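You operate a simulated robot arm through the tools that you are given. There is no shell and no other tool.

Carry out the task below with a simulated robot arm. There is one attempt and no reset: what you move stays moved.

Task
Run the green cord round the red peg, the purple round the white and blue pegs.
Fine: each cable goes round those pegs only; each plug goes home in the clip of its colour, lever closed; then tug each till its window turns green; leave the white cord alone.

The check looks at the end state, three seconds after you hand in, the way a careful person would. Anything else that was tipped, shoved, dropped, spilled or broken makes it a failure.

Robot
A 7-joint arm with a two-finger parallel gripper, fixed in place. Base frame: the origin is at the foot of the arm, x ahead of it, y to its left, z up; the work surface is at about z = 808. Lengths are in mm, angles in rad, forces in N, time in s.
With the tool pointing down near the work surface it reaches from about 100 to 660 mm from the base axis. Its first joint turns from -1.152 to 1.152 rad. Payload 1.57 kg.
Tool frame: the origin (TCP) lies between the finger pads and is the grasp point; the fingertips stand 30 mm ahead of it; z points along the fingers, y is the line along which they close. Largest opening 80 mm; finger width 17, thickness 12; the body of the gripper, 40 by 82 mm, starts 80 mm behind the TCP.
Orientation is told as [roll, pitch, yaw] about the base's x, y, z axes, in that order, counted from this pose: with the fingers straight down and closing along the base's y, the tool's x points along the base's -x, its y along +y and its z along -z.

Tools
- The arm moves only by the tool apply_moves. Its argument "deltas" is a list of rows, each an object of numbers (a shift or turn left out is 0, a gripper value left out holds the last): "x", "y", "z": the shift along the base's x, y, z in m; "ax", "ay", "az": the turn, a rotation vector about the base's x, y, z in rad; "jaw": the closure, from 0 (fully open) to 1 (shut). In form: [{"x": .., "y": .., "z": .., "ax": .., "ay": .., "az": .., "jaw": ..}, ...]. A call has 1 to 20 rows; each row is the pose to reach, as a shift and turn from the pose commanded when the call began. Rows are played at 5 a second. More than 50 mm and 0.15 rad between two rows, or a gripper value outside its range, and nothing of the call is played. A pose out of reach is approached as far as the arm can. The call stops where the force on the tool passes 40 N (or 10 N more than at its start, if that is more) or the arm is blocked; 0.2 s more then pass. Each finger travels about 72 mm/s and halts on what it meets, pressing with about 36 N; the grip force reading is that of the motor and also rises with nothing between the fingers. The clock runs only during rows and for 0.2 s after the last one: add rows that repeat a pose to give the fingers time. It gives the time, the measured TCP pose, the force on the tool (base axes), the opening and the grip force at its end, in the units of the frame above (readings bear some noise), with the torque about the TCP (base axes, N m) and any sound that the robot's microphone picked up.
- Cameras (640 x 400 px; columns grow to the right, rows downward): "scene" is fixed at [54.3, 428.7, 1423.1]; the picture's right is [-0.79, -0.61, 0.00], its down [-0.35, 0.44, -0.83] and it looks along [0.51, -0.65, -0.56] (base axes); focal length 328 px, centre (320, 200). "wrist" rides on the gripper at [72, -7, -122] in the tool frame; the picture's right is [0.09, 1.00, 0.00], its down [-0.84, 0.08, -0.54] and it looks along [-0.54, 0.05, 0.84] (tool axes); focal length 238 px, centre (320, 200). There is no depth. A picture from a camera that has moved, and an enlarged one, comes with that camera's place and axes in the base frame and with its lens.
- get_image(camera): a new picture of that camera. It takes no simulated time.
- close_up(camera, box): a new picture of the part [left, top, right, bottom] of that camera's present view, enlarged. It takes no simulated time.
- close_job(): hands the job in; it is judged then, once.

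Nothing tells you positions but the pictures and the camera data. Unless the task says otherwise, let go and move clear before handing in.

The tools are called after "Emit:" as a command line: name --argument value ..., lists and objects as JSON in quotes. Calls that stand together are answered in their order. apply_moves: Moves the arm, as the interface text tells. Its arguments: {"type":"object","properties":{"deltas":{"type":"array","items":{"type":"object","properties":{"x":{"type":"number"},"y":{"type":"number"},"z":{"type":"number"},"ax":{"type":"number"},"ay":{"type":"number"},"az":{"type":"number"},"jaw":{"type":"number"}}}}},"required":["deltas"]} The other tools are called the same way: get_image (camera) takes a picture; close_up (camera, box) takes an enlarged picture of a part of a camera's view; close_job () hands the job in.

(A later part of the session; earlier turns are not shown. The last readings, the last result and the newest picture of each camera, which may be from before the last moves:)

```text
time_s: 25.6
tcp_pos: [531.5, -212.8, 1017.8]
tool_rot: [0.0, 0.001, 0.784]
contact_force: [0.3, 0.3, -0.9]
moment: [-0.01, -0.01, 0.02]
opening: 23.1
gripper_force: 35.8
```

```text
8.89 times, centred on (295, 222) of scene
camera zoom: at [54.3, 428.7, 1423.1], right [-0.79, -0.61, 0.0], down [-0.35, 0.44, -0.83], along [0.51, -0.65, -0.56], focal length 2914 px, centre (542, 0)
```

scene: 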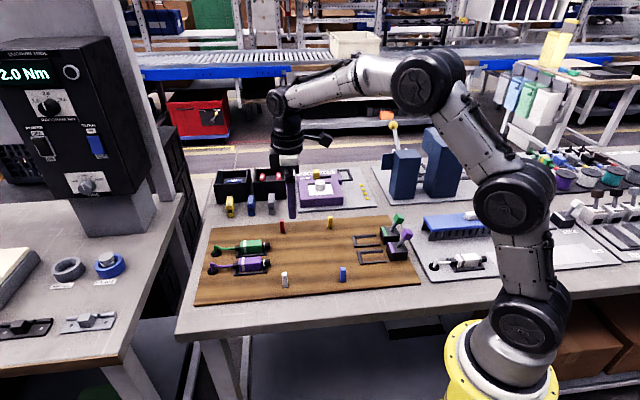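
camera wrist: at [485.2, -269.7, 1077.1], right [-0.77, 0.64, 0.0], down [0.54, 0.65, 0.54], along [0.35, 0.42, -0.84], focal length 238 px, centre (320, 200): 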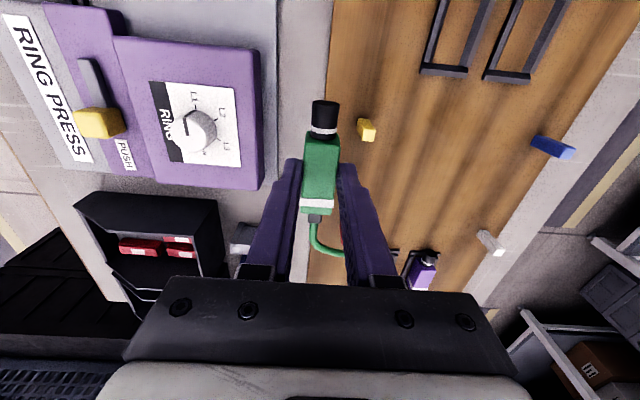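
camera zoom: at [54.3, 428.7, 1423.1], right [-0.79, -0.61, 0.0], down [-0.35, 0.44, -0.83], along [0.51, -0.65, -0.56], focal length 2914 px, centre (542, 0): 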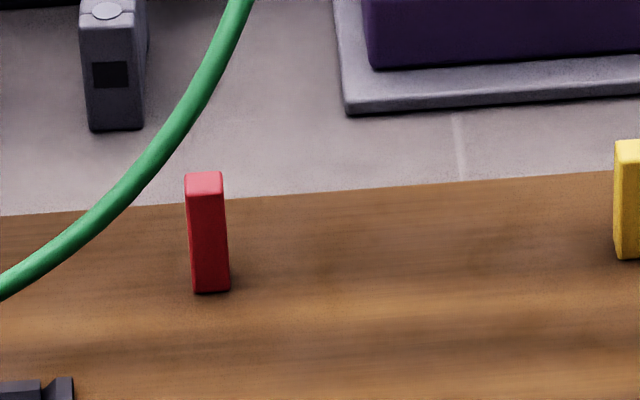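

The cord is now clear of the red peg, running high on its outer side. I'll pitch the plug slightly so the cord end points down, shift it further out, and lower it so the cord lies on the board outside the red peg.

Emit:
apply_moves --deltas '[{"x": 0.012, "y": -0.0012, "z": 0.0, "ax": -0.1, "ay": 0.1}, {"x": 0.0242, "y": -0.0024, "z": -0.01, "ax": -0.2, "ay": 0.2}, {"x": 0.0242, "y": -0.0024, "z": -0.04, "ax": -0.2, "ay": 0.2}, {"x": 0.0242, "y": -0.0024, "z": -0.07, "ax": -0.2, "ay": 0.2}, {"x": 0.0242, "y": -0.0024, "z": -0.1, "ax": -0.2, "ay": 0.2}, {"x": 0.0242, "y": -0.0024, "z": -0.12, "ax": -0.2, "ay": 0.2}, {"x": 0.0242, "y": -0.0024, "z": -0.12, "ax": -0.2, "ay": 0.2}]'

Emit:
close_up --camera "scene" --box '[195, 160, 355, 280]'

Emit:
get_image --camera "wrist"

```text
time_s: 27.2
tcp_pos: [555.6, -213.6, 894.6]
tool_rot: [-0.001, 0.283, 0.787]
contact_force: [-0.7, -0.2, -0.3]
moment: [0.0, -0.02, -0.03]
opening: 22.9
gripper_force: 35.4
```

```text
3.33 times, centred on (275, 220) of scene
camera zoom: at [54.3, 428.7, 1423.1], right [-0.79, -0.61, 0.0], down [-0.35, 0.44, -0.83], along [0.51, -0.65, -0.56], focal length 1093 px, centre (470, 133)
```

zoom: 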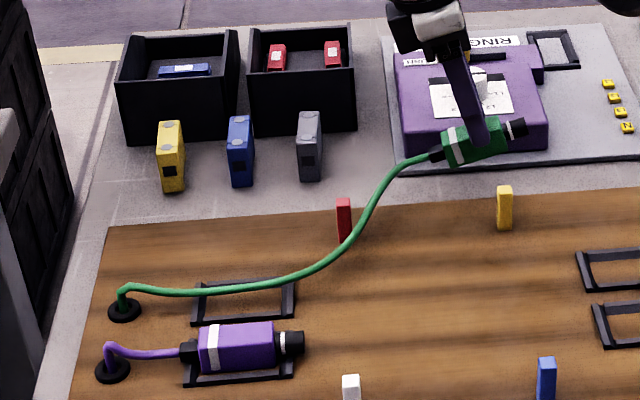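

```text
taken
camera wrist: at [536.5, -243.4, 1031.2], right [-0.77, 0.64, 0.03], down [0.62, 0.73, 0.29], along [0.17, 0.24, -0.96], focal length 238 px, centre (320, 200)
```

wrist: 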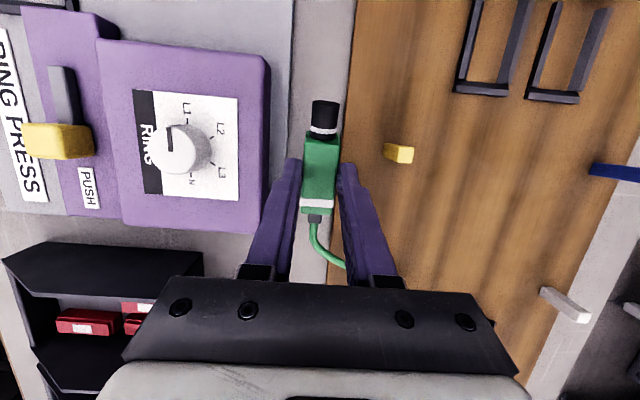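

The slack cord again fell on the inner side of the red peg. A more controllable way is to seat the plug in its clip first, then grip the cord itself beside the red peg and lift it over. I'll bring the plug back inside, between the pegs and above them, toward the green clip.

Emit:
apply_moves --deltas '[{"z": 0.03, "ax": 0.1, "ay": -0.1}, {"x": -0.0106, "y": 0.0106, "z": 0.03, "ax": 0.2, "ay": -0.2}, {"x": -0.0318, "y": 0.0318, "z": 0.03, "ax": 0.2, "ay": -0.2}, {"x": -0.053, "y": 0.053, "z": 0.03, "ax": 0.2, "ay": -0.2}, {"x": -0.0742, "y": 0.0742, "z": 0.03, "ax": 0.2, "ay": -0.2}, {"x": -0.0976, "y": 0.0905, "z": 0.03, "ax": 0.2, "ay": -0.2}, {"x": -0.1117, "y": 0.0764, "z": 0.02, "ax": 0.2, "ay": -0.2}, {"x": -0.1188, "y": 0.0694, "z": -0.01, "ax": 0.2, "ay": -0.2}, {"x": -0.1259, "y": 0.0623, "z": -0.032, "ax": 0.2, "ay": -0.2}, {"x": -0.1329, "y": 0.0552, "z": -0.032, "ax": 0.2, "ay": -0.2}, {"x": -0.1329, "y": 0.0552, "z": -0.032, "ax": 0.2, "ay": -0.2}]'

Emit:
get_image --camera "wrist"

Emit:
close_up --camera "scene" --box '[200, 180, 420, 300]'

```text
time_s: 29.6
tcp_pos: [420.6, -158.9, 863.5]
tool_rot: [0.001, 0.0, 0.784]
contact_force: [2.4, 2.8, -2.1]
moment: [0.18, -0.14, 0.0]
opening: 23.0
gripper_force: 35.1
```

```text
taken
camera wrist: at [375.3, -214.0, 984.4], right [-0.77, 0.64, 0.0], down [0.54, 0.65, 0.54], along [0.35, 0.42, -0.84], focal length 238 px, centre (320, 200)
```

wrist: 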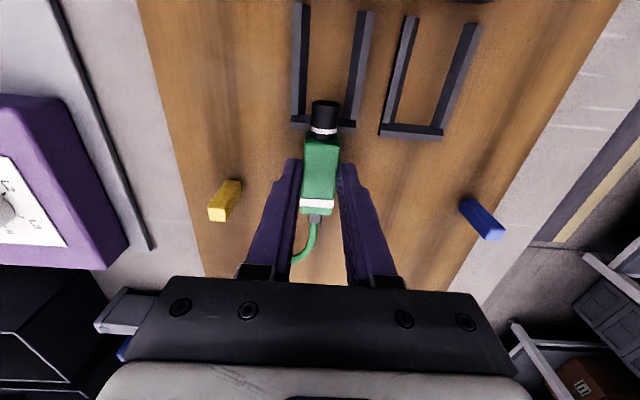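

```text
2.91 times, centred on (310, 240) of scene
camera zoom: at [54.4, 428.7, 1423.0], right [-0.79, -0.62, 0.0], down [-0.35, 0.44, -0.83], along [0.51, -0.65, -0.56], focal length 954 px, centre (349, 84)
```

zoom: 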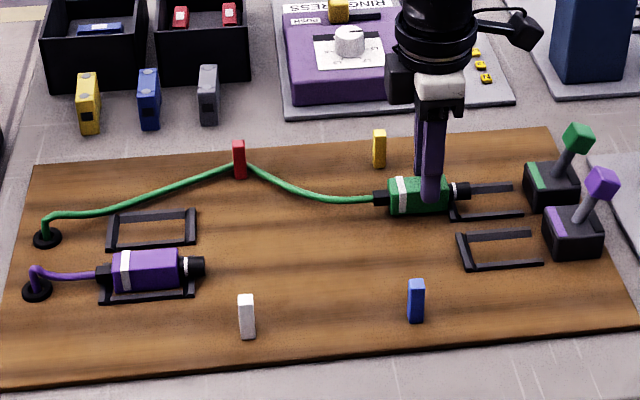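

The cord now appears to bend around the red peg. I'll zoom in to confirm it runs on the outer side and inside yellow.

Emit:
close_up --camera "scene" --box '[250, 215, 340, 265]'

Emit:
close_up --camera "scene" --box '[330, 220, 400, 265]'

Emit:
close_up --camera "wrist" --box '[260, 60, 380, 160]'

```text
7.11 times, centred on (295, 240) of scene
camera zoom: at [54.4, 428.7, 1423.0], right [-0.79, -0.62, 0.0], down [-0.35, 0.44, -0.83], along [0.51, -0.65, -0.56], focal length 2331 px, centre (498, -84)
```

zoom: 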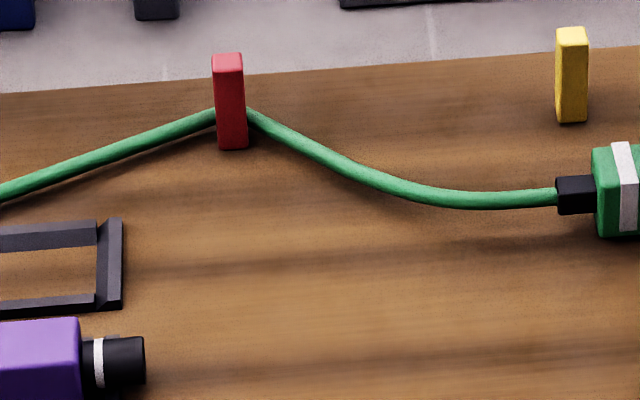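

```text
8.89 times, centred on (365, 242) of scene
camera zoom: at [54.4, 428.7, 1423.0], right [-0.79, -0.62, 0.0], down [-0.35, 0.44, -0.83], along [0.51, -0.65, -0.56], focal length 2914 px, centre (-80, -178)
```

zoom: 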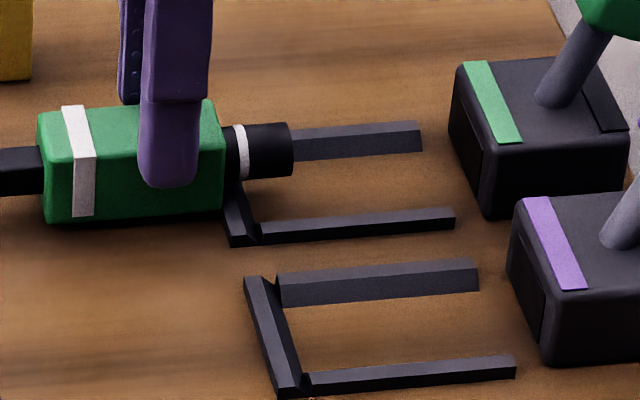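

```text
4.00 times, centred on (320, 110) of wrist
camera zoom: at [375.3, -214.0, 984.4], right [-0.77, 0.64, 0.0], down [0.54, 0.65, 0.54], along [0.35, 0.42, -0.84], focal length 953 px, centre (320, 560)
```

zoom: 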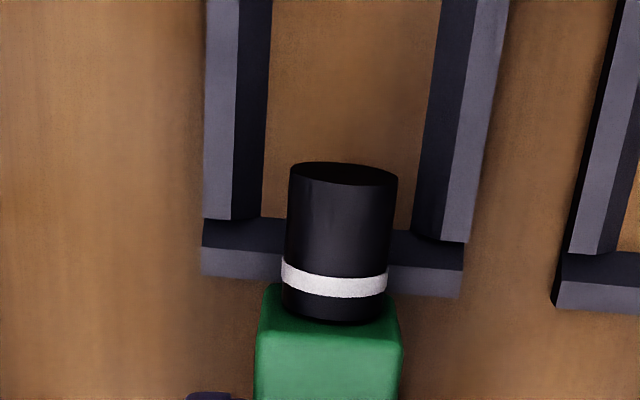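

The green cord is tight around the outer side of the red peg and passes inside the yellow one, exactly as wanted. Next I'll raise slightly, move forward over the green frame and check the alignment with the port.

Emit:
apply_moves --deltas '[{"x": 0.0007, "y": -0.0007, "z": 0.004}, {"x": -0.0078, "y": -0.0092, "z": 0.004}, {"x": -0.0163, "y": -0.0177, "z": 0.004}, {"x": -0.0247, "y": -0.0262, "z": 0.004}, {"x": -0.0247, "y": -0.0262, "z": 0.004}]'

Emit:
get_image --camera "wrist"

Emit:
close_up --camera "wrist" --box '[250, 0, 410, 130]'

Emit:
close_up --camera "scene" --box '[340, 215, 410, 265]'

```text
time_s: 30.8
tcp_pos: [398.6, -186.3, 869.0]
tool_rot: [0.0, 0.0, 0.785]
contact_force: [-0.2, -0.8, -1.2]
moment: [-0.01, -0.01, 0.0]
opening: 23.1
gripper_force: 34.7
```

```text
taken
camera wrist: at [352.3, -242.0, 988.5], right [-0.77, 0.64, 0.0], down [0.54, 0.65, 0.54], along [0.35, 0.42, -0.84], focal length 238 px, centre (320, 200)
```

wrist: 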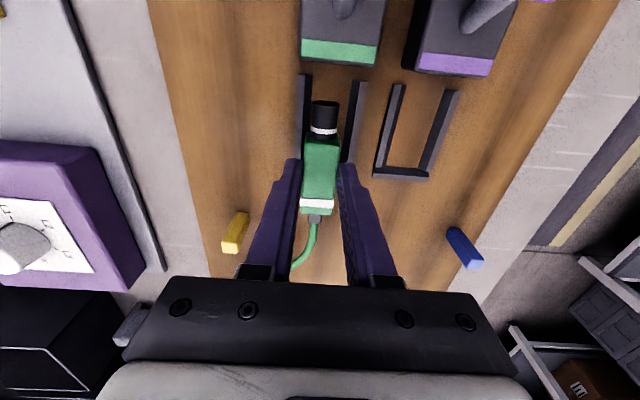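

```text
3.08 times, centred on (330, 65) of wrist
camera zoom: at [352.3, -242.0, 988.5], right [-0.77, 0.64, 0.0], down [0.54, 0.65, 0.54], along [0.35, 0.42, -0.84], focal length 733 px, centre (289, 615)
```

zoom: 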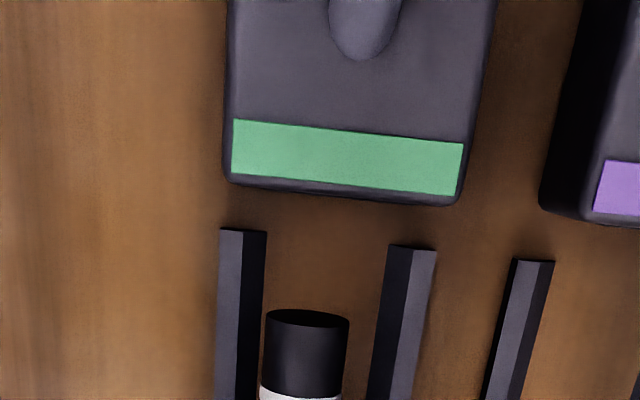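

```text
8.00 times, centred on (375, 240) of scene
camera zoom: at [54.3, 428.7, 1423.1], right [-0.79, -0.61, 0.0], down [-0.35, 0.44, -0.83], along [0.51, -0.65, -0.56], focal length 2622 px, centre (-120, -120)
```

zoom: 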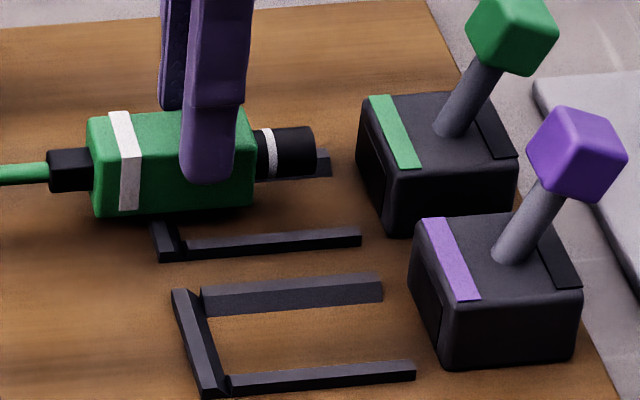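

The plug is above the frame, about 2.5 mm off centre, and the port face is about 16 mm ahead. I'll centre it and lower gently to feel the height.

Emit:
apply_moves --deltas '[{"x": -0.0018, "y": 0.0018, "z": -0.002}, {"x": -0.0018, "y": 0.0018, "z": -0.004}, {"x": -0.0018, "y": 0.0018, "z": -0.006}, {"x": -0.0018, "y": 0.0018, "z": -0.006}]'

Emit:
close_up --camera "wrist" --box '[250, 0, 410, 130]'

Emit:
close_up --camera "scene" --box '[340, 215, 410, 265]'

```text
time_s: 31.8
tcp_pos: [396.0, -185.4, 863.7]
tool_rot: [-0.004, -0.002, 0.785]
contact_force: [-5.7, 2.6, 17.1]
moment: [0.33, 0.07, 0.04]
opening: 23.0
gripper_force: 35.2
```

```text
3.08 times, centred on (330, 65) of wrist
camera zoom: at [350.4, -240.2, 985.4], right [-0.77, 0.64, 0.0], down [0.54, 0.65, 0.54], along [0.35, 0.42, -0.84], focal length 733 px, centre (289, 615)
```

zoom: 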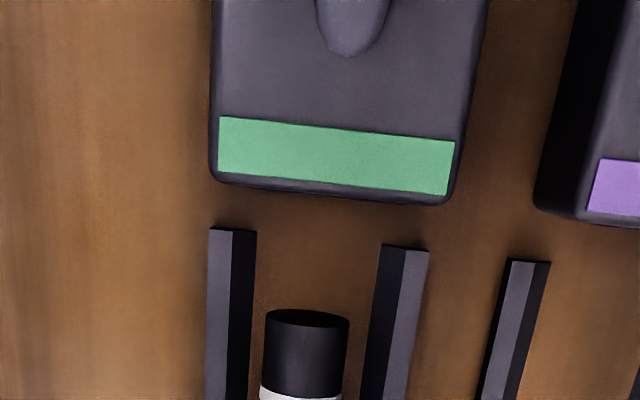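

```text
8.00 times, centred on (375, 240) of scene
camera zoom: at [54.0, 428.8, 1423.0], right [-0.79, -0.61, 0.0], down [-0.35, 0.44, -0.83], along [0.51, -0.65, -0.56], focal length 2622 px, centre (-120, -120)
```

zoom: 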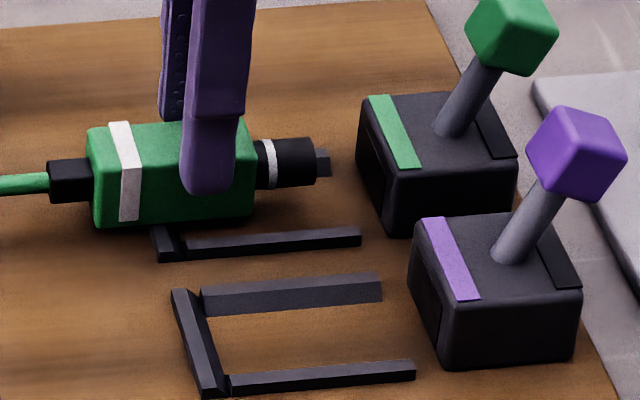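

The body bottom touched the frame's rear crossbar about 5 mm above its resting height, so the nose has to go in slightly tilted down over the crossbar. I'll lift, tilt about 4.6° nose-down and advance to just in front of the port.

Emit:
apply_moves --deltas '[{"z": 0.005, "ax": 0.028, "ay": -0.028}, {"z": 0.005, "ax": 0.0566, "ay": -0.0566}, {"x": -0.0057, "y": -0.0057, "z": 0.003, "ax": 0.0566, "ay": -0.0566}, {"x": -0.0106, "y": -0.0106, "z": 0.0017, "ax": 0.0566, "ay": -0.0566}, {"x": -0.0106, "y": -0.0106, "z": 0.0017, "ax": 0.0566, "ay": -0.0566}]'

Emit:
close_up --camera "wrist" --box '[250, 0, 410, 160]'

Emit:
close_up --camera "scene" --box '[350, 220, 400, 260]'

```text
time_s: 33.0
tcp_pos: [385.6, -195.1, 865.3]
tool_rot: [-0.001, -0.079, 0.785]
contact_force: [-0.1, 0.5, -1.1]
moment: [-0.05, -0.03, 0.01]
opening: 22.8
gripper_force: 36.1
```

```text
2.50 times, centred on (330, 80) of wrist
camera zoom: at [332.5, -257.4, 980.0], right [-0.77, 0.64, -0.01], down [0.5, 0.61, 0.61], along [0.39, 0.46, -0.79], focal length 596 px, centre (295, 500)
```

zoom: 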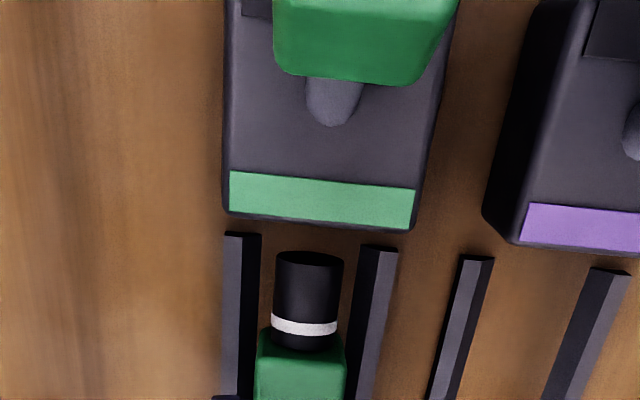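

```text
10.00 times, centred on (375, 240) of scene
camera zoom: at [54.3, 428.7, 1423.1], right [-0.79, -0.61, 0.0], down [-0.35, 0.44, -0.83], along [0.51, -0.65, -0.56], focal length 3278 px, centre (-230, -200)
```

zoom: 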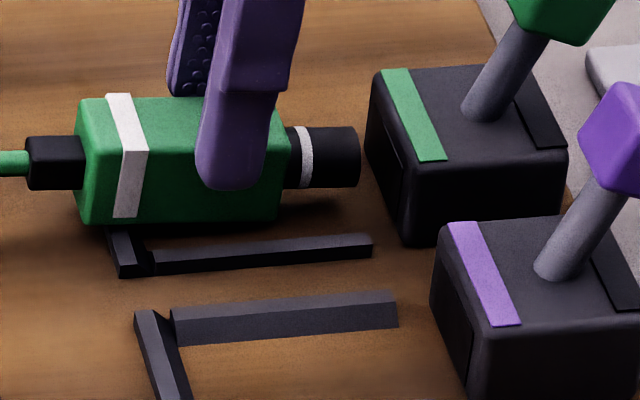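

I'm lined up in plan. I'll zoom in on the port to judge the nose height against it.

Emit:
close_up --camera "scene" --box '[374, 222, 396, 248]'

Emit:
close_up --camera "scene" --box '[362, 226, 392, 250]'

```text
15.38 times, centred on (385, 235) of scene
camera zoom: at [54.3, 428.7, 1423.1], right [-0.79, -0.61, 0.0], down [-0.35, 0.44, -0.83], along [0.51, -0.65, -0.56], focal length 5043 px, centre (-680, -338)
```

zoom: 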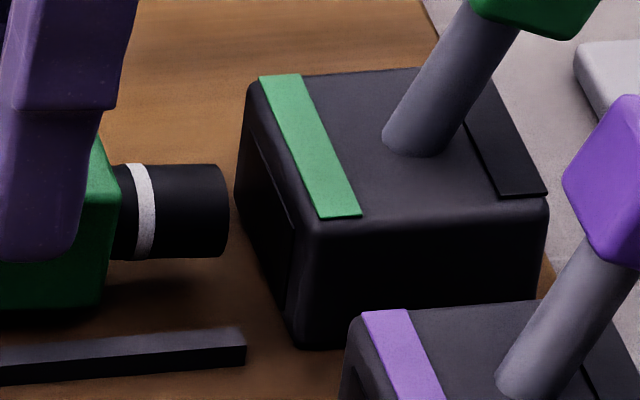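

```text
16.00 times, centred on (377, 238) of scene
camera zoom: at [54.3, 428.7, 1423.1], right [-0.79, -0.61, 0.0], down [-0.35, 0.44, -0.83], along [0.51, -0.65, -0.56], focal length 5244 px, centre (-592, -408)
```

zoom: 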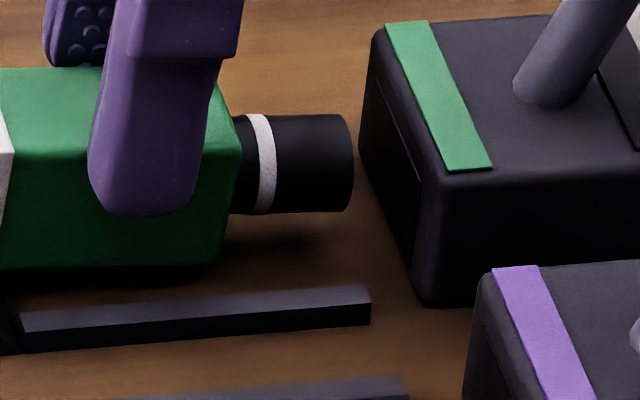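

The nose is about 2–3 mm high. I'll lower 1.8 mm and ease it into the port.

Emit:
apply_moves --deltas '[{"x": -0.0003, "y": 0.0003, "z": -0.0018}, {"x": -0.0017, "y": -0.0011, "z": -0.0018}, {"x": -0.0038, "y": -0.0032, "z": -0.0018}, {"x": -0.006, "y": -0.0054, "z": -0.0018}, {"x": -0.006, "y": -0.0054, "z": -0.0018}]'

Emit:
close_up --camera "scene" --box '[362, 226, 392, 250]'

Emit:
close_up --camera "wrist" --box '[250, 0, 410, 160]'

```text
time_s: 34.2
tcp_pos: [379.8, -201.5, 862.6]
tool_rot: [0.0, -0.081, 0.785]
contact_force: [0.4, 0.1, -0.3]
moment: [0.01, 0.0, 0.0]
opening: 22.9
gripper_force: 35.3
```

```text
16.00 times, centred on (377, 238) of scene
camera zoom: at [54.3, 428.7, 1423.1], right [-0.79, -0.61, 0.0], down [-0.35, 0.44, -0.83], along [0.51, -0.65, -0.56], focal length 5244 px, centre (-592, -408)
```

zoom: 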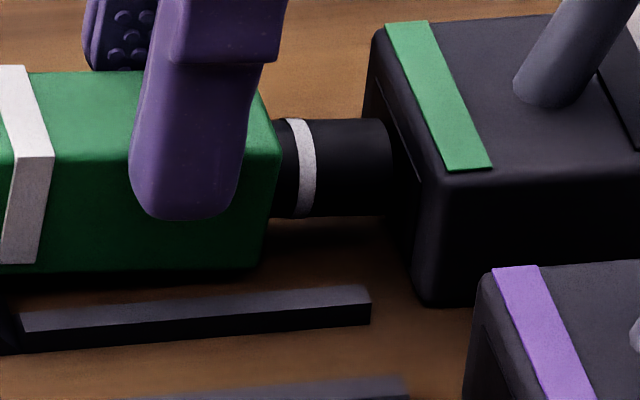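

```text
2.50 times, centred on (330, 80) of wrist
camera zoom: at [327.5, -262.8, 978.1], right [-0.77, 0.64, -0.01], down [0.5, 0.61, 0.61], along [0.39, 0.46, -0.79], focal length 596 px, centre (295, 500)
```

zoom: 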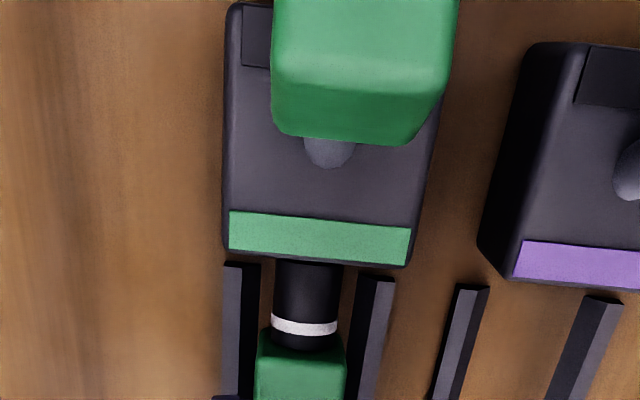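

The nose tip is entering the port with no contact force. I'll keep going a few more millimetres.

Emit:
apply_moves --deltas '[{"x": -0.0014, "y": -0.0014}, {"x": -0.0028, "y": -0.0028}, {"x": -0.0042, "y": -0.0042}, {"x": -0.0049, "y": -0.0049}, {"x": -0.0049, "y": -0.0049}]'

Emit:
close_up --camera "scene" --box '[362, 226, 392, 250]'

Emit:
close_up --camera "scene" --box '[345, 228, 385, 260]'

```text
time_s: 35.4
tcp_pos: [376.0, -204.6, 862.0]
tool_rot: [-0.001, -0.08, 0.787]
contact_force: [-0.3, 0.6, -0.8]
moment: [0.0, -0.03, 0.01]
opening: 23.0
gripper_force: 35.3
```

```text
16.00 times, centred on (377, 238) of scene
camera zoom: at [54.3, 428.7, 1423.1], right [-0.79, -0.61, 0.0], down [-0.35, 0.44, -0.83], along [0.51, -0.65, -0.56], focal length 5244 px, centre (-592, -408)
```

zoom: 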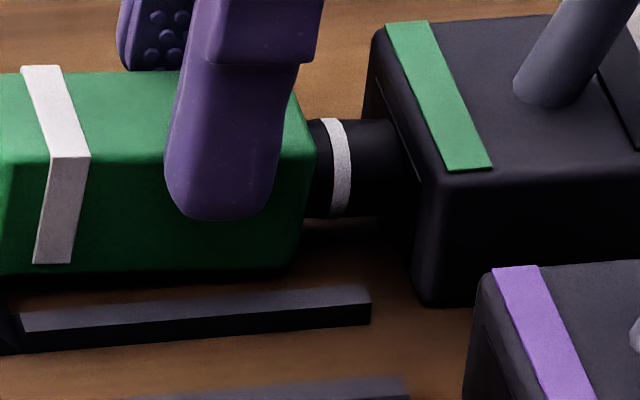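

```text
12.50 times, centred on (365, 244) of scene
camera zoom: at [54.3, 428.7, 1423.1], right [-0.79, -0.61, 0.0], down [-0.35, 0.44, -0.83], along [0.51, -0.65, -0.56], focal length 4097 px, centre (-242, -350)
```

zoom: 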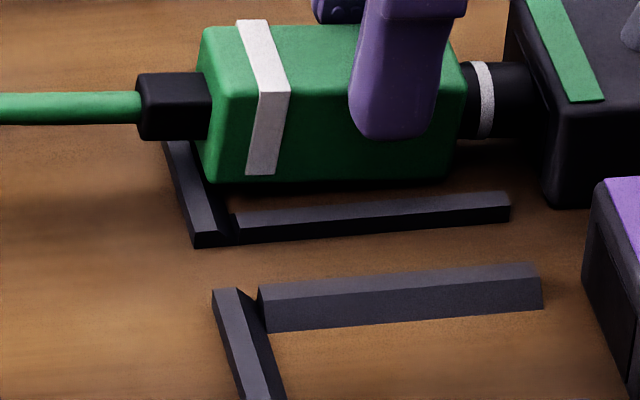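

The nose slides freely and the body's rear has reached the crossbar. I'll level the plug while lowering it into the frame and pushing toward home.

Emit:
apply_moves --deltas '[{"x": -0.0014, "y": -0.0014, "z": -0.0007, "ax": -0.014, "ay": 0.014}, {"x": -0.0028, "y": -0.0028, "z": -0.0014, "ax": -0.028, "ay": 0.028}, {"x": -0.0042, "y": -0.0042, "z": -0.0022, "ax": -0.042, "ay": 0.042}, {"x": -0.0053, "y": -0.0053, "z": -0.003, "ax": -0.0566, "ay": 0.0566}, {"x": -0.0053, "y": -0.0053, "z": -0.0035, "ax": -0.0566, "ay": 0.0566}, {"x": -0.0053, "y": -0.0053, "z": -0.0035, "ax": -0.0566, "ay": 0.0566}]'

Emit:
close_up --camera "scene" --box '[345, 228, 385, 260]'

Emit:
close_up --camera "wrist" --box '[250, 0, 410, 160]'

```text
time_s: 36.8
tcp_pos: [371.0, -209.4, 859.8]
tool_rot: [-0.002, -0.004, 0.783]
contact_force: [15.0, 26.3, 7.6]
moment: [0.86, -0.45, -0.14]
opening: 23.0
gripper_force: 35.5
```

```text
12.50 times, centred on (365, 244) of scene
camera zoom: at [54.6, 429.4, 1422.8], right [-0.79, -0.62, 0.0], down [-0.35, 0.44, -0.83], along [0.51, -0.65, -0.56], focal length 4097 px, centre (-242, -350)
```

zoom: 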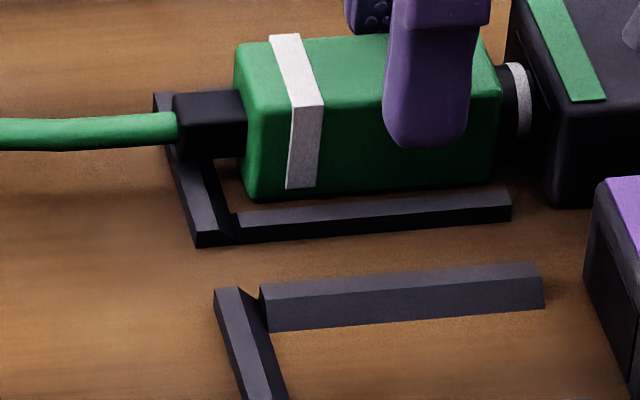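

```text
2.50 times, centred on (330, 80) of wrist
camera zoom: at [325.0, -264.4, 980.3], right [-0.77, 0.64, 0.0], down [0.54, 0.64, 0.55], along [0.35, 0.42, -0.84], focal length 596 px, centre (295, 500)
```

zoom: 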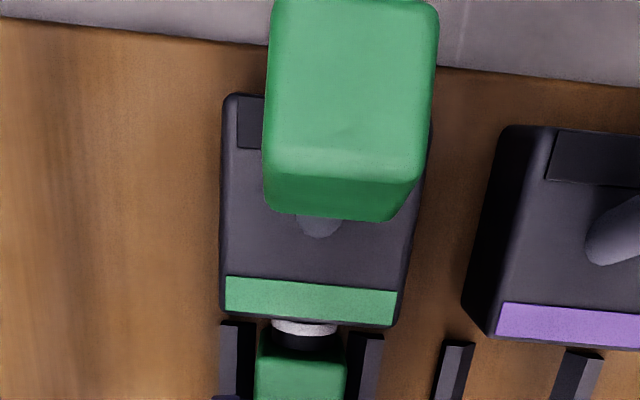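

There's now about 29 N of resistance with the white ring right at the port face. I'll look closely to judge whether it's home.

Emit:
close_up --camera "scene" --box '[368, 228, 388, 246]'

Emit:
close_up --camera "wrist" --box '[300, 70, 350, 150]'

```text
16.00 times, centred on (378, 237) of scene
camera zoom: at [54.6, 429.4, 1422.8], right [-0.79, -0.62, 0.0], down [-0.35, 0.44, -0.83], along [0.51, -0.65, -0.56], focal length 5244 px, centre (-608, -392)
```

zoom: 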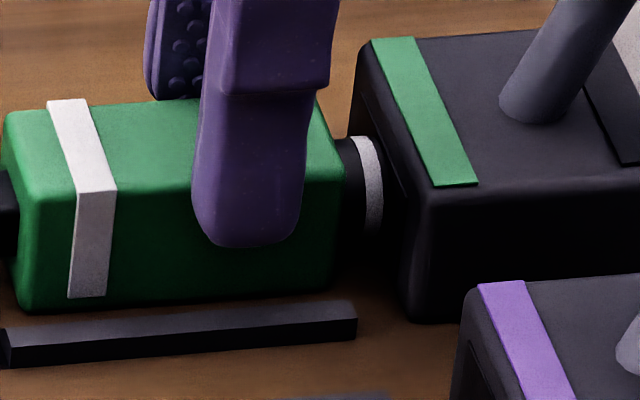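

```text
5.00 times, centred on (325, 110) of wrist
camera zoom: at [325.0, -264.4, 980.3], right [-0.77, 0.64, 0.0], down [0.54, 0.64, 0.55], along [0.35, 0.42, -0.84], focal length 1192 px, centre (295, 650)
```

zoom: 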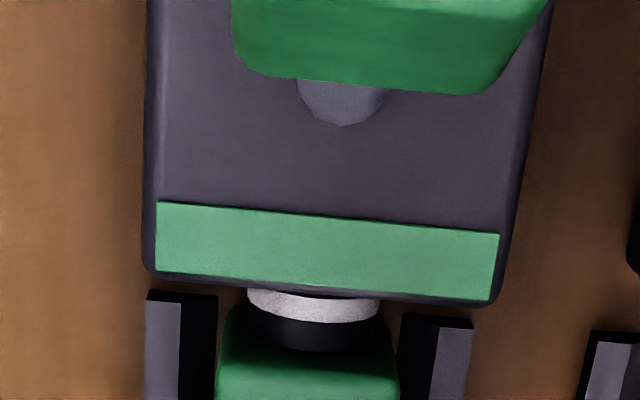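

The nose sits about 1 mm to the +w side of the port centre and is likely rubbing. I'll back off slightly, shift 1 mm and push again.

Emit:
apply_moves --deltas '[{"x": 0.0014, "y": 0.0014}, {"x": 0.0007, "y": 0.0021}, {"x": -0.0007, "y": 0.0007}, {"x": -0.0014, "y": 0.0}, {"x": -0.0021, "y": -0.0007}, {"x": -0.0021, "y": -0.0007}]'

Emit:
close_up --camera "scene" --box '[368, 228, 388, 246]'

Emit:
close_up --camera "wrist" --box '[300, 70, 350, 150]'

```text
time_s: 38.2
tcp_pos: [369.9, -210.4, 858.7]
tool_rot: [-0.004, -0.005, 0.784]
contact_force: [24.2, 22.8, -0.1]
moment: [0.77, -0.82, 0.03]
opening: 23.0
gripper_force: 35.3
```

```text
16.00 times, centred on (378, 237) of scene
camera zoom: at [54.9, 429.2, 1422.9], right [-0.79, -0.62, 0.0], down [-0.35, 0.44, -0.83], along [0.51, -0.65, -0.56], focal length 5244 px, centre (-608, -392)
```

zoom: 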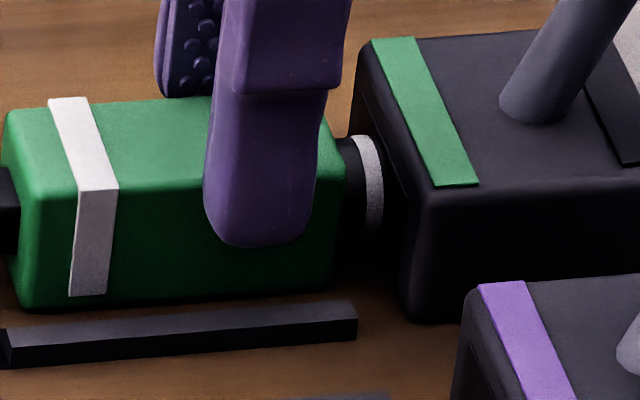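

```text
5.00 times, centred on (325, 110) of wrist
camera zoom: at [323.6, -265.8, 980.2], right [-0.77, 0.64, 0.0], down [0.53, 0.65, 0.55], along [0.35, 0.42, -0.84], focal length 1192 px, centre (295, 650)
```

zoom: 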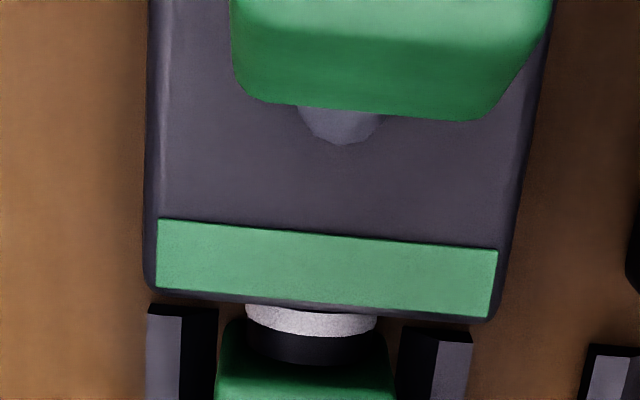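

The plug is solidly against its stop: it no longer moves, the ring is at the port face and the force is purely axial. I'll relax the push, open the jaws and rise clear.

Emit:
apply_moves --deltas '[{"x": 0.0012, "y": 0.0012}, {"x": 0.0012, "y": 0.0012, "jaw": 0.7}, {"x": 0.0012, "y": 0.0012, "jaw": 0.5}, {"x": 0.0012, "y": 0.0012, "jaw": 0.5}, {"x": 0.0012, "y": 0.0012, "z": 0.02, "jaw": 0.5}, {"x": 0.0012, "y": 0.0012, "z": 0.05, "jaw": 0.5}, {"x": 0.0012, "y": 0.0012, "z": 0.09, "jaw": 0.5}, {"x": 0.0012, "y": 0.0012, "z": 0.12, "jaw": 0.5}]'

Emit:
get_image --camera "wrist"

Emit:
close_up --camera "scene" --box '[340, 210, 420, 270]'

Emit:
close_up --camera "scene" --box '[200, 200, 360, 290]'

```text
time_s: 40.0
tcp_pos: [370.4, -211.7, 978.9]
tool_rot: [0.0, -0.001, 0.786]
contact_force: [0.2, -0.2, 1.0]
moment: [-0.02, 0.02, 0.0]
opening: 40.2
gripper_force: 0.0
```

```text
taken
camera wrist: at [324.8, -267.0, 1100.4], right [-0.77, 0.64, 0.0], down [0.54, 0.65, 0.54], along [0.35, 0.42, -0.84], focal length 238 px, centre (320, 200)
```

wrist: 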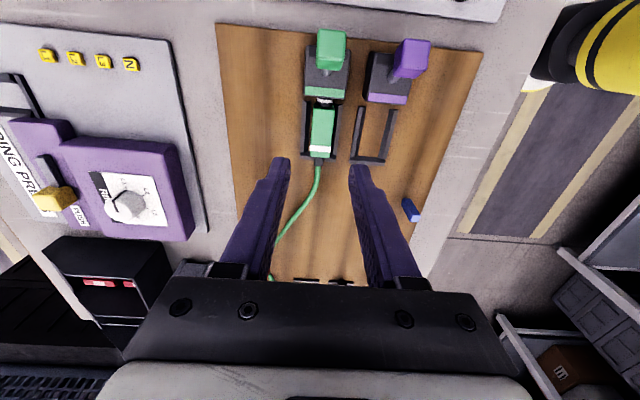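

```text
6.67 times, centred on (380, 240) of scene
camera zoom: at [54.3, 428.7, 1423.1], right [-0.79, -0.61, 0.0], down [-0.35, 0.44, -0.83], along [0.51, -0.65, -0.56], focal length 2185 px, centre (-80, -67)
```

zoom: 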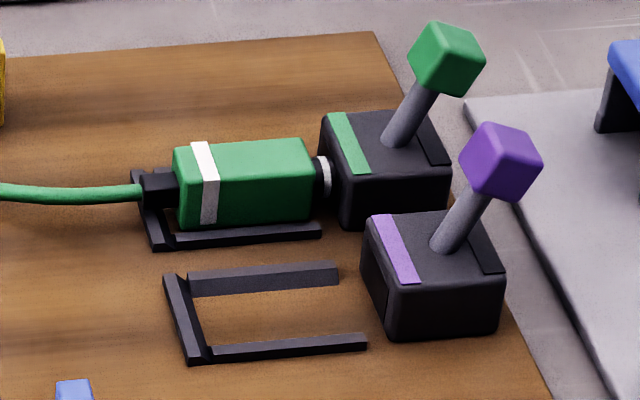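

```text
4.00 times, centred on (280, 245) of scene
camera zoom: at [54.3, 428.7, 1423.1], right [-0.79, -0.61, 0.0], down [-0.35, 0.44, -0.83], along [0.51, -0.65, -0.56], focal length 1311 px, centre (480, 20)
```

zoom: 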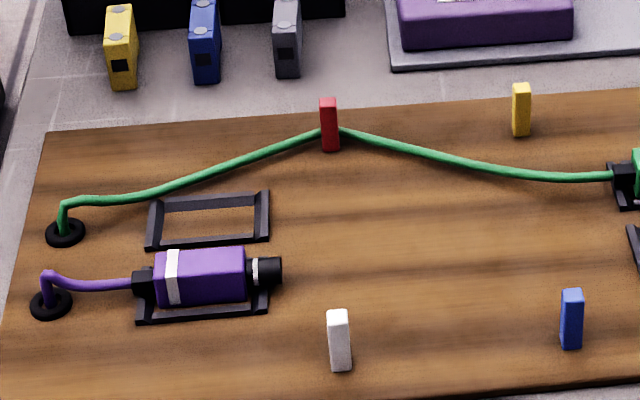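

The plug stays in place with the cord snug around the red peg. Next is the green lever. Its knob is near s=-42 leaning back, and the window sits behind it, so closing should be forward over the plug. I'll close the fingers and go behind the knob.

Emit:
apply_moves --deltas '[{"x": -0.018, "y": -0.0176, "jaw": 1.0}, {"x": -0.036, "y": -0.0352, "jaw": 1.0}, {"x": -0.0545, "y": -0.0528, "jaw": 1.0}, {"x": -0.0725, "y": -0.0704, "jaw": 1.0}, {"x": -0.0725, "y": -0.0704, "z": -0.025, "jaw": 1.0}, {"x": -0.0725, "y": -0.0704, "z": -0.05, "jaw": 1.0}, {"x": -0.0725, "y": -0.0704, "z": -0.075, "jaw": 1.0}, {"x": -0.0725, "y": -0.0704, "z": -0.075, "jaw": 1.0}]'

Emit:
get_image --camera "wrist"

Emit:
close_up --camera "scene" --box '[350, 190, 440, 270]'

```text
time_s: 41.8
tcp_pos: [297.6, -282.3, 903.4]
tool_rot: [0.0, 0.001, 0.785]
contact_force: [-0.1, -0.5, 0.8]
moment: [0.01, -0.01, 0.0]
opening: 0.0
gripper_force: 21.2
```

```text
taken
camera wrist: at [251.9, -338.0, 1024.2], right [-0.77, 0.64, 0.0], down [0.54, 0.65, 0.54], along [0.35, 0.42, -0.84], focal length 238 px, centre (320, 200)
```

wrist: 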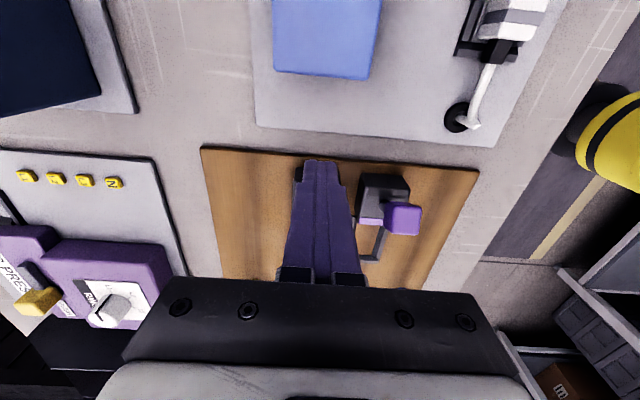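

```text
5.00 times, centred on (395, 230) of scene
camera zoom: at [54.3, 428.7, 1423.1], right [-0.79, -0.61, 0.0], down [-0.35, 0.44, -0.83], along [0.51, -0.65, -0.56], focal length 1639 px, centre (-55, 50)
```

zoom: 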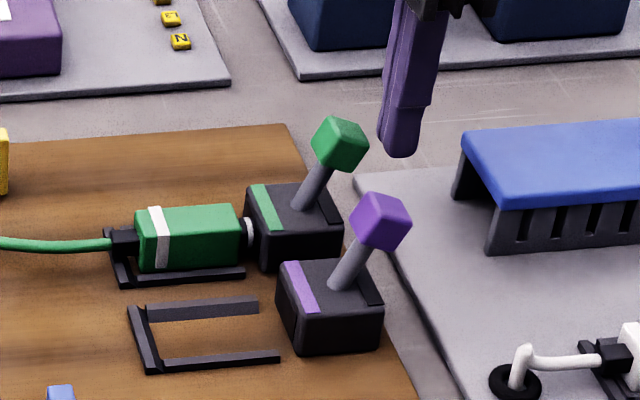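

The fingers are behind the green knob. I'll push forward slowly toward the plug side and watch the force.

Emit:
apply_moves --deltas '[{"x": 0.0035, "y": 0.0035, "z": -0.003}, {"x": 0.007, "y": 0.007, "z": -0.003}, {"x": 0.0106, "y": 0.0106, "z": -0.003}, {"x": 0.0141, "y": 0.0141, "z": -0.003}, {"x": 0.0177, "y": 0.0177, "z": -0.003}, {"x": 0.0177, "y": 0.0177, "z": -0.003}]'

Emit:
close_up --camera "scene" --box '[350, 190, 440, 270]'

```text
time_s: 43.2
tcp_pos: [313.9, -263.1, 901.7]
tool_rot: [-0.001, -0.001, 0.786]
contact_force: [-1.4, -0.1, -0.1]
moment: [0.01, 0.02, -0.02]
opening: 0.0
gripper_force: 21.2
```

```text
5.00 times, centred on (395, 230) of scene
camera zoom: at [54.3, 428.7, 1423.1], right [-0.79, -0.62, 0.0], down [-0.35, 0.44, -0.83], along [0.51, -0.65, -0.56], focal length 1639 px, centre (-55, 50)
```

zoom: 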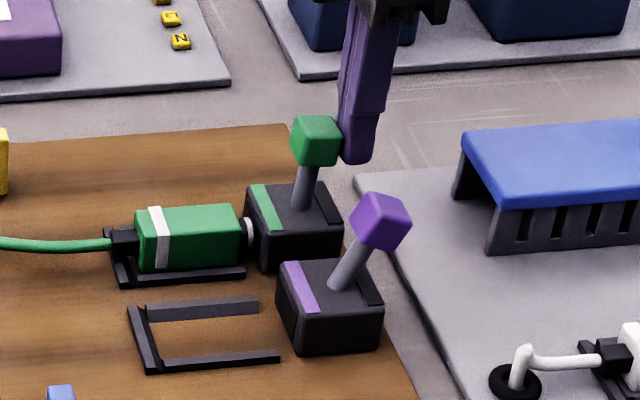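

The lever swings freely in this direction. I'll keep following it forward.

Emit:
apply_moves --deltas '[{"x": 0.0035, "y": 0.0035}, {"x": 0.007, "y": 0.007}, {"x": 0.0106, "y": 0.0106}, {"x": 0.0141, "y": 0.0141}, {"x": 0.0177, "y": 0.0177, "z": -0.002}, {"x": 0.0212, "y": 0.0212, "z": -0.004}, {"x": 0.0212, "y": 0.0212, "z": -0.004}]'

Emit:
close_up --camera "scene" --box '[350, 190, 440, 270]'

```text
time_s: 44.5
tcp_pos: [329.5, -248.7, 900.4]
tool_rot: [0.001, 0.01, 0.786]
contact_force: [-8.1, -5.6, 3.6]
moment: [-0.1, 0.23, 0.01]
opening: 0.0
gripper_force: 21.1
stopped in row 6: the force on the tool passed its limit at 48 N (the readings are from after the stop); the commanded pose is now the measured one
```

```text
5.00 times, centred on (395, 230) of scene
camera zoom: at [54.0, 428.6, 1423.1], right [-0.79, -0.62, 0.0], down [-0.35, 0.45, -0.83], along [0.51, -0.65, -0.56], focal length 1639 px, centre (-55, 50)
```

zoom: 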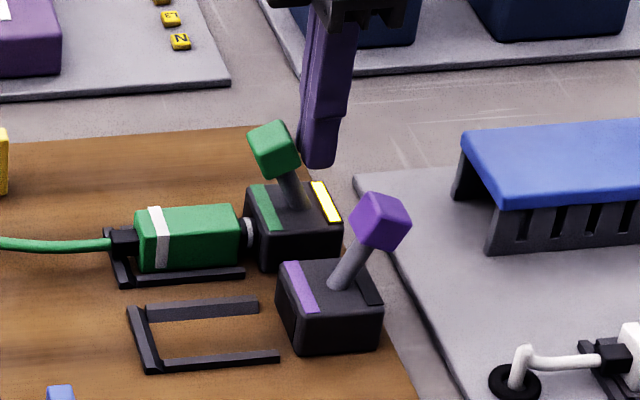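

The lever closed and the green clip's window lit yellow. Next I'll back away, rise, re-grip the green plug body and tug.

Emit:
apply_moves --deltas '[{"x": -0.0106, "y": -0.0106}, {"x": -0.0106, "y": -0.0106, "z": 0.03}, {"x": -0.0106, "y": -0.0106, "z": 0.06}, {"x": -0.0106, "y": -0.0106, "z": 0.08, "jaw": 0.5}, {"x": 0.008, "y": 0.007, "z": 0.08, "jaw": 0.5}, {"x": 0.026, "y": 0.0245, "z": 0.08, "jaw": 0.5}, {"x": 0.0443, "y": 0.0419, "z": 0.08, "jaw": 0.5}, {"x": 0.0443, "y": 0.0419, "z": 0.05, "jaw": 0.5}, {"x": 0.0443, "y": 0.0419, "z": 0.02, "jaw": 0.5}, {"x": 0.0443, "y": 0.0419, "z": 0.0, "jaw": 0.5}, {"x": 0.0443, "y": 0.0419, "z": 0.0, "jaw": 0.5}]'

Emit:
get_image --camera "wrist"

Emit:
close_up --camera "wrist" --box '[240, 60, 400, 220]'

Emit:
close_up --camera "scene" --box '[350, 190, 430, 270]'

```text
time_s: 46.9
tcp_pos: [372.4, -207.1, 899.8]
tool_rot: [0.0, 0.007, 0.787]
contact_force: [0.2, 0.0, 0.5]
moment: [0.0, -0.01, 0.03]
opening: 40.1
gripper_force: 0.1
```

```text
taken
camera wrist: at [326.7, -261.5, 1021.6], right [-0.77, 0.64, 0.0], down [0.54, 0.65, 0.54], along [0.34, 0.41, -0.84], focal length 238 px, centre (320, 200)
```

wrist: 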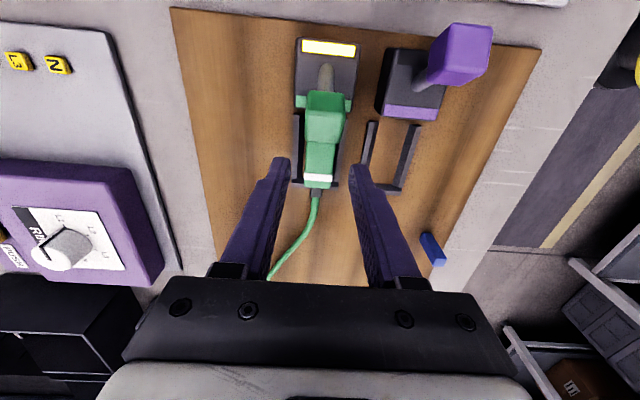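

```text
2.50 times, centred on (320, 140) of wrist
camera zoom: at [326.7, -261.5, 1021.6], right [-0.77, 0.64, 0.0], down [0.54, 0.65, 0.54], along [0.34, 0.41, -0.84], focal length 596 px, centre (320, 350)
```

zoom: 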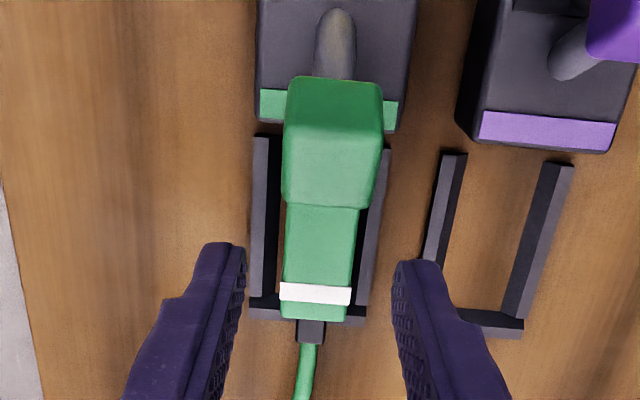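

```text
5.00 times, centred on (390, 230) of scene
camera zoom: at [54.3, 428.7, 1423.1], right [-0.79, -0.62, 0.0], down [-0.35, 0.44, -0.83], along [0.51, -0.65, -0.56], focal length 1639 px, centre (-30, 50)
```

zoom: 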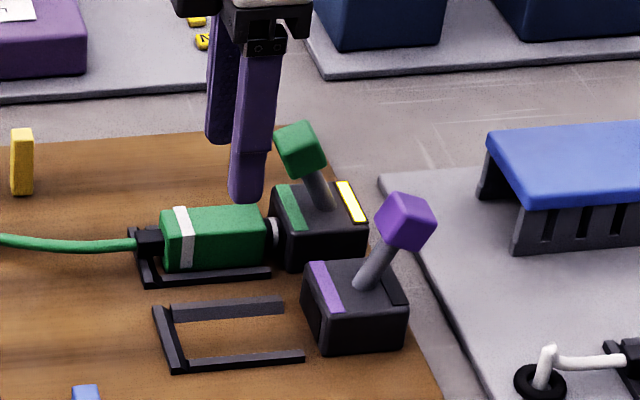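

The jaws are centred over the green plug and clear of the knob. I'll lower, grip, and check before tugging.

Emit:
apply_moves --deltas '[{"z": -0.015, "ax": 0.005, "ay": -0.005}, {"z": -0.03, "ax": 0.005, "ay": -0.005}, {"z": -0.041, "ax": 0.005, "ay": -0.005}, {"z": -0.041, "ax": 0.005, "ay": -0.005}, {"z": -0.041, "ax": 0.005, "ay": -0.005, "jaw": 0.75}, {"z": -0.041, "ax": 0.005, "ay": -0.005, "jaw": 0.9}, {"z": -0.041, "ax": 0.005, "ay": -0.005, "jaw": 0.9}]'

Emit:
close_up --camera "scene" --box '[350, 190, 430, 270]'

```text
time_s: 48.5
tcp_pos: [372.9, -206.1, 859.6]
tool_rot: [0.006, 0.002, 0.786]
contact_force: [-8.1, 9.7, 3.7]
moment: [0.39, 0.35, 0.04]
opening: 22.8
gripper_force: 35.9
```

```text
5.00 times, centred on (390, 230) of scene
camera zoom: at [54.0, 428.9, 1423.0], right [-0.79, -0.62, 0.0], down [-0.35, 0.44, -0.83], along [0.51, -0.65, -0.56], focal length 1639 px, centre (-30, 50)
```

zoom: 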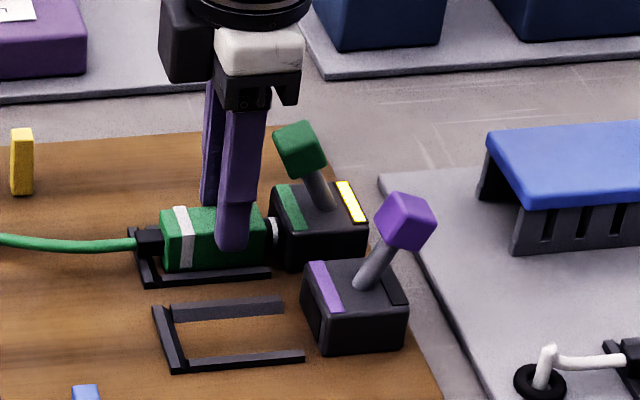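

The plug is gripped with a small side load, which I'll relieve. Then I'll tug gently backward in small increments.

Emit:
apply_moves --deltas '[{"x": -0.0004, "y": 0.0004}, {"x": -0.0007, "y": 0.0007}, {"x": -0.0004, "y": 0.001}, {"x": -0.0001, "y": 0.0013}, {"x": 0.0001, "y": 0.0015}, {"x": 0.0001, "y": 0.0015}]'

Emit:
close_up --camera "scene" --box '[350, 190, 430, 270]'

```text
time_s: 49.9
tcp_pos: [372.4, -205.5, 859.2]
tool_rot: [0.0, 0.006, 0.785]
contact_force: [-22.3, -13.0, 4.5]
moment: [-0.61, 0.9, 0.02]
opening: 22.9
gripper_force: 34.6
```

```text
5.00 times, centred on (390, 230) of scene
camera zoom: at [53.7, 428.4, 1423.2], right [-0.79, -0.61, 0.0], down [-0.35, 0.45, -0.83], along [0.51, -0.65, -0.56], focal length 1639 px, centre (-30, 50)
```

zoom: 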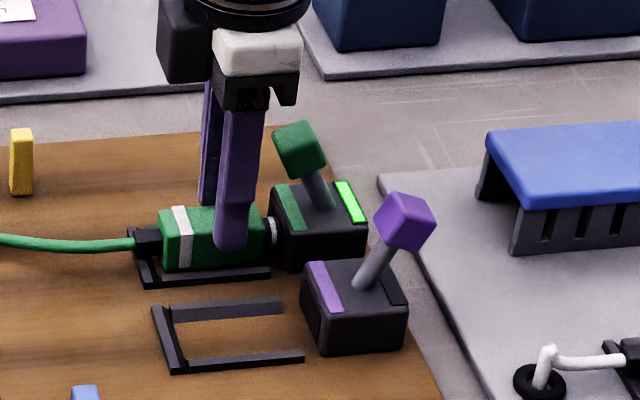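

The green clip's window turned green. I'll relax the pull, open the jaws and rise.

Emit:
apply_moves --deltas '[{"x": -0.0008, "y": -0.0004}, {"x": -0.0008, "y": -0.0004, "jaw": 0.7}, {"x": -0.0008, "y": -0.0004, "jaw": 0.5}, {"x": -0.0008, "y": -0.0004, "jaw": 0.5}, {"x": -0.0008, "y": -0.0004, "z": 0.02, "jaw": 0.5}, {"x": -0.0008, "y": -0.0004, "z": 0.05, "jaw": 0.5}, {"x": -0.0008, "y": -0.0004, "z": 0.09, "jaw": 0.5}, {"x": -0.0008, "y": -0.0004, "z": 0.13, "jaw": 0.5}, {"x": -0.0008, "y": -0.0004, "z": 0.14, "jaw": 0.5}]'

Emit:
get_image --camera "scene"

Emit:
close_up --camera "scene" --box '[200, 200, 420, 310]'

Emit:
get_image --camera "wrist"

```text
time_s: 51.9
tcp_pos: [372.9, -205.5, 1002.1]
tool_rot: [0.0, -0.001, 0.786]
contact_force: [-0.9, 0.0, 0.2]
moment: [0.03, -0.01, 0.0]
opening: 40.1
gripper_force: 0.1
```

```text
taken
```

scene: 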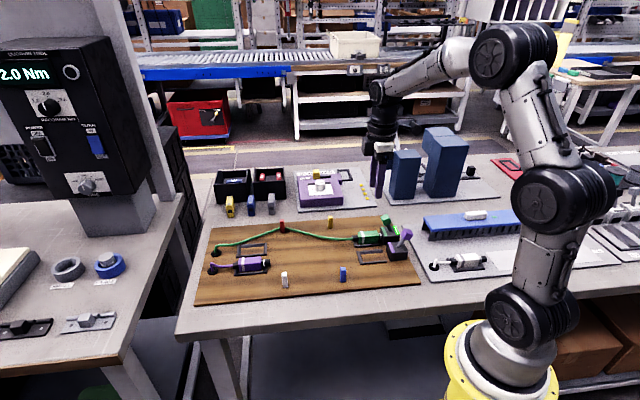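

```text
2.91 times, centred on (310, 255) of scene
camera zoom: at [54.3, 428.7, 1423.1], right [-0.79, -0.61, 0.0], down [-0.35, 0.44, -0.83], along [0.51, -0.65, -0.56], focal length 954 px, centre (349, 40)
```

zoom: 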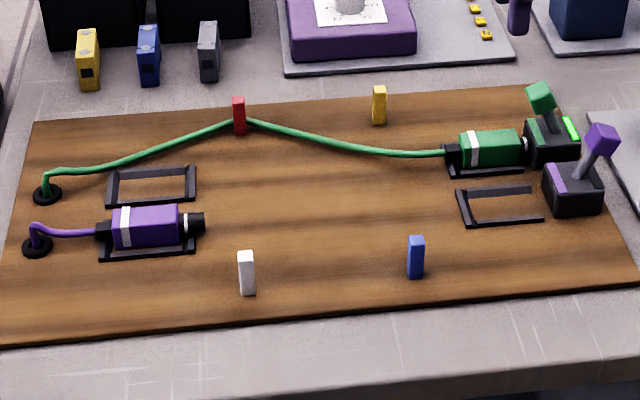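

```text
taken
camera wrist: at [327.8, -261.2, 1123.4], right [-0.77, 0.64, 0.0], down [0.54, 0.65, 0.54], along [0.35, 0.42, -0.84], focal length 238 px, centre (320, 200)
```

wrist: 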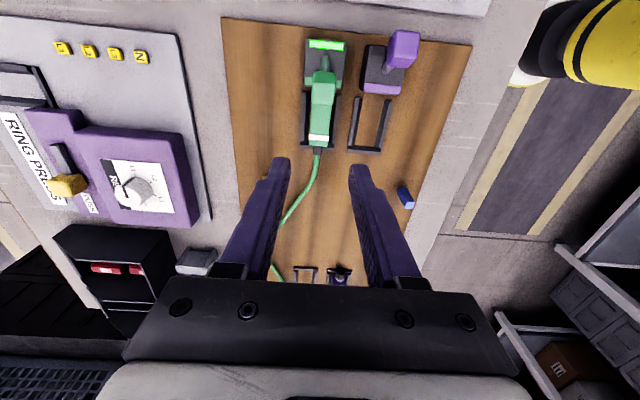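

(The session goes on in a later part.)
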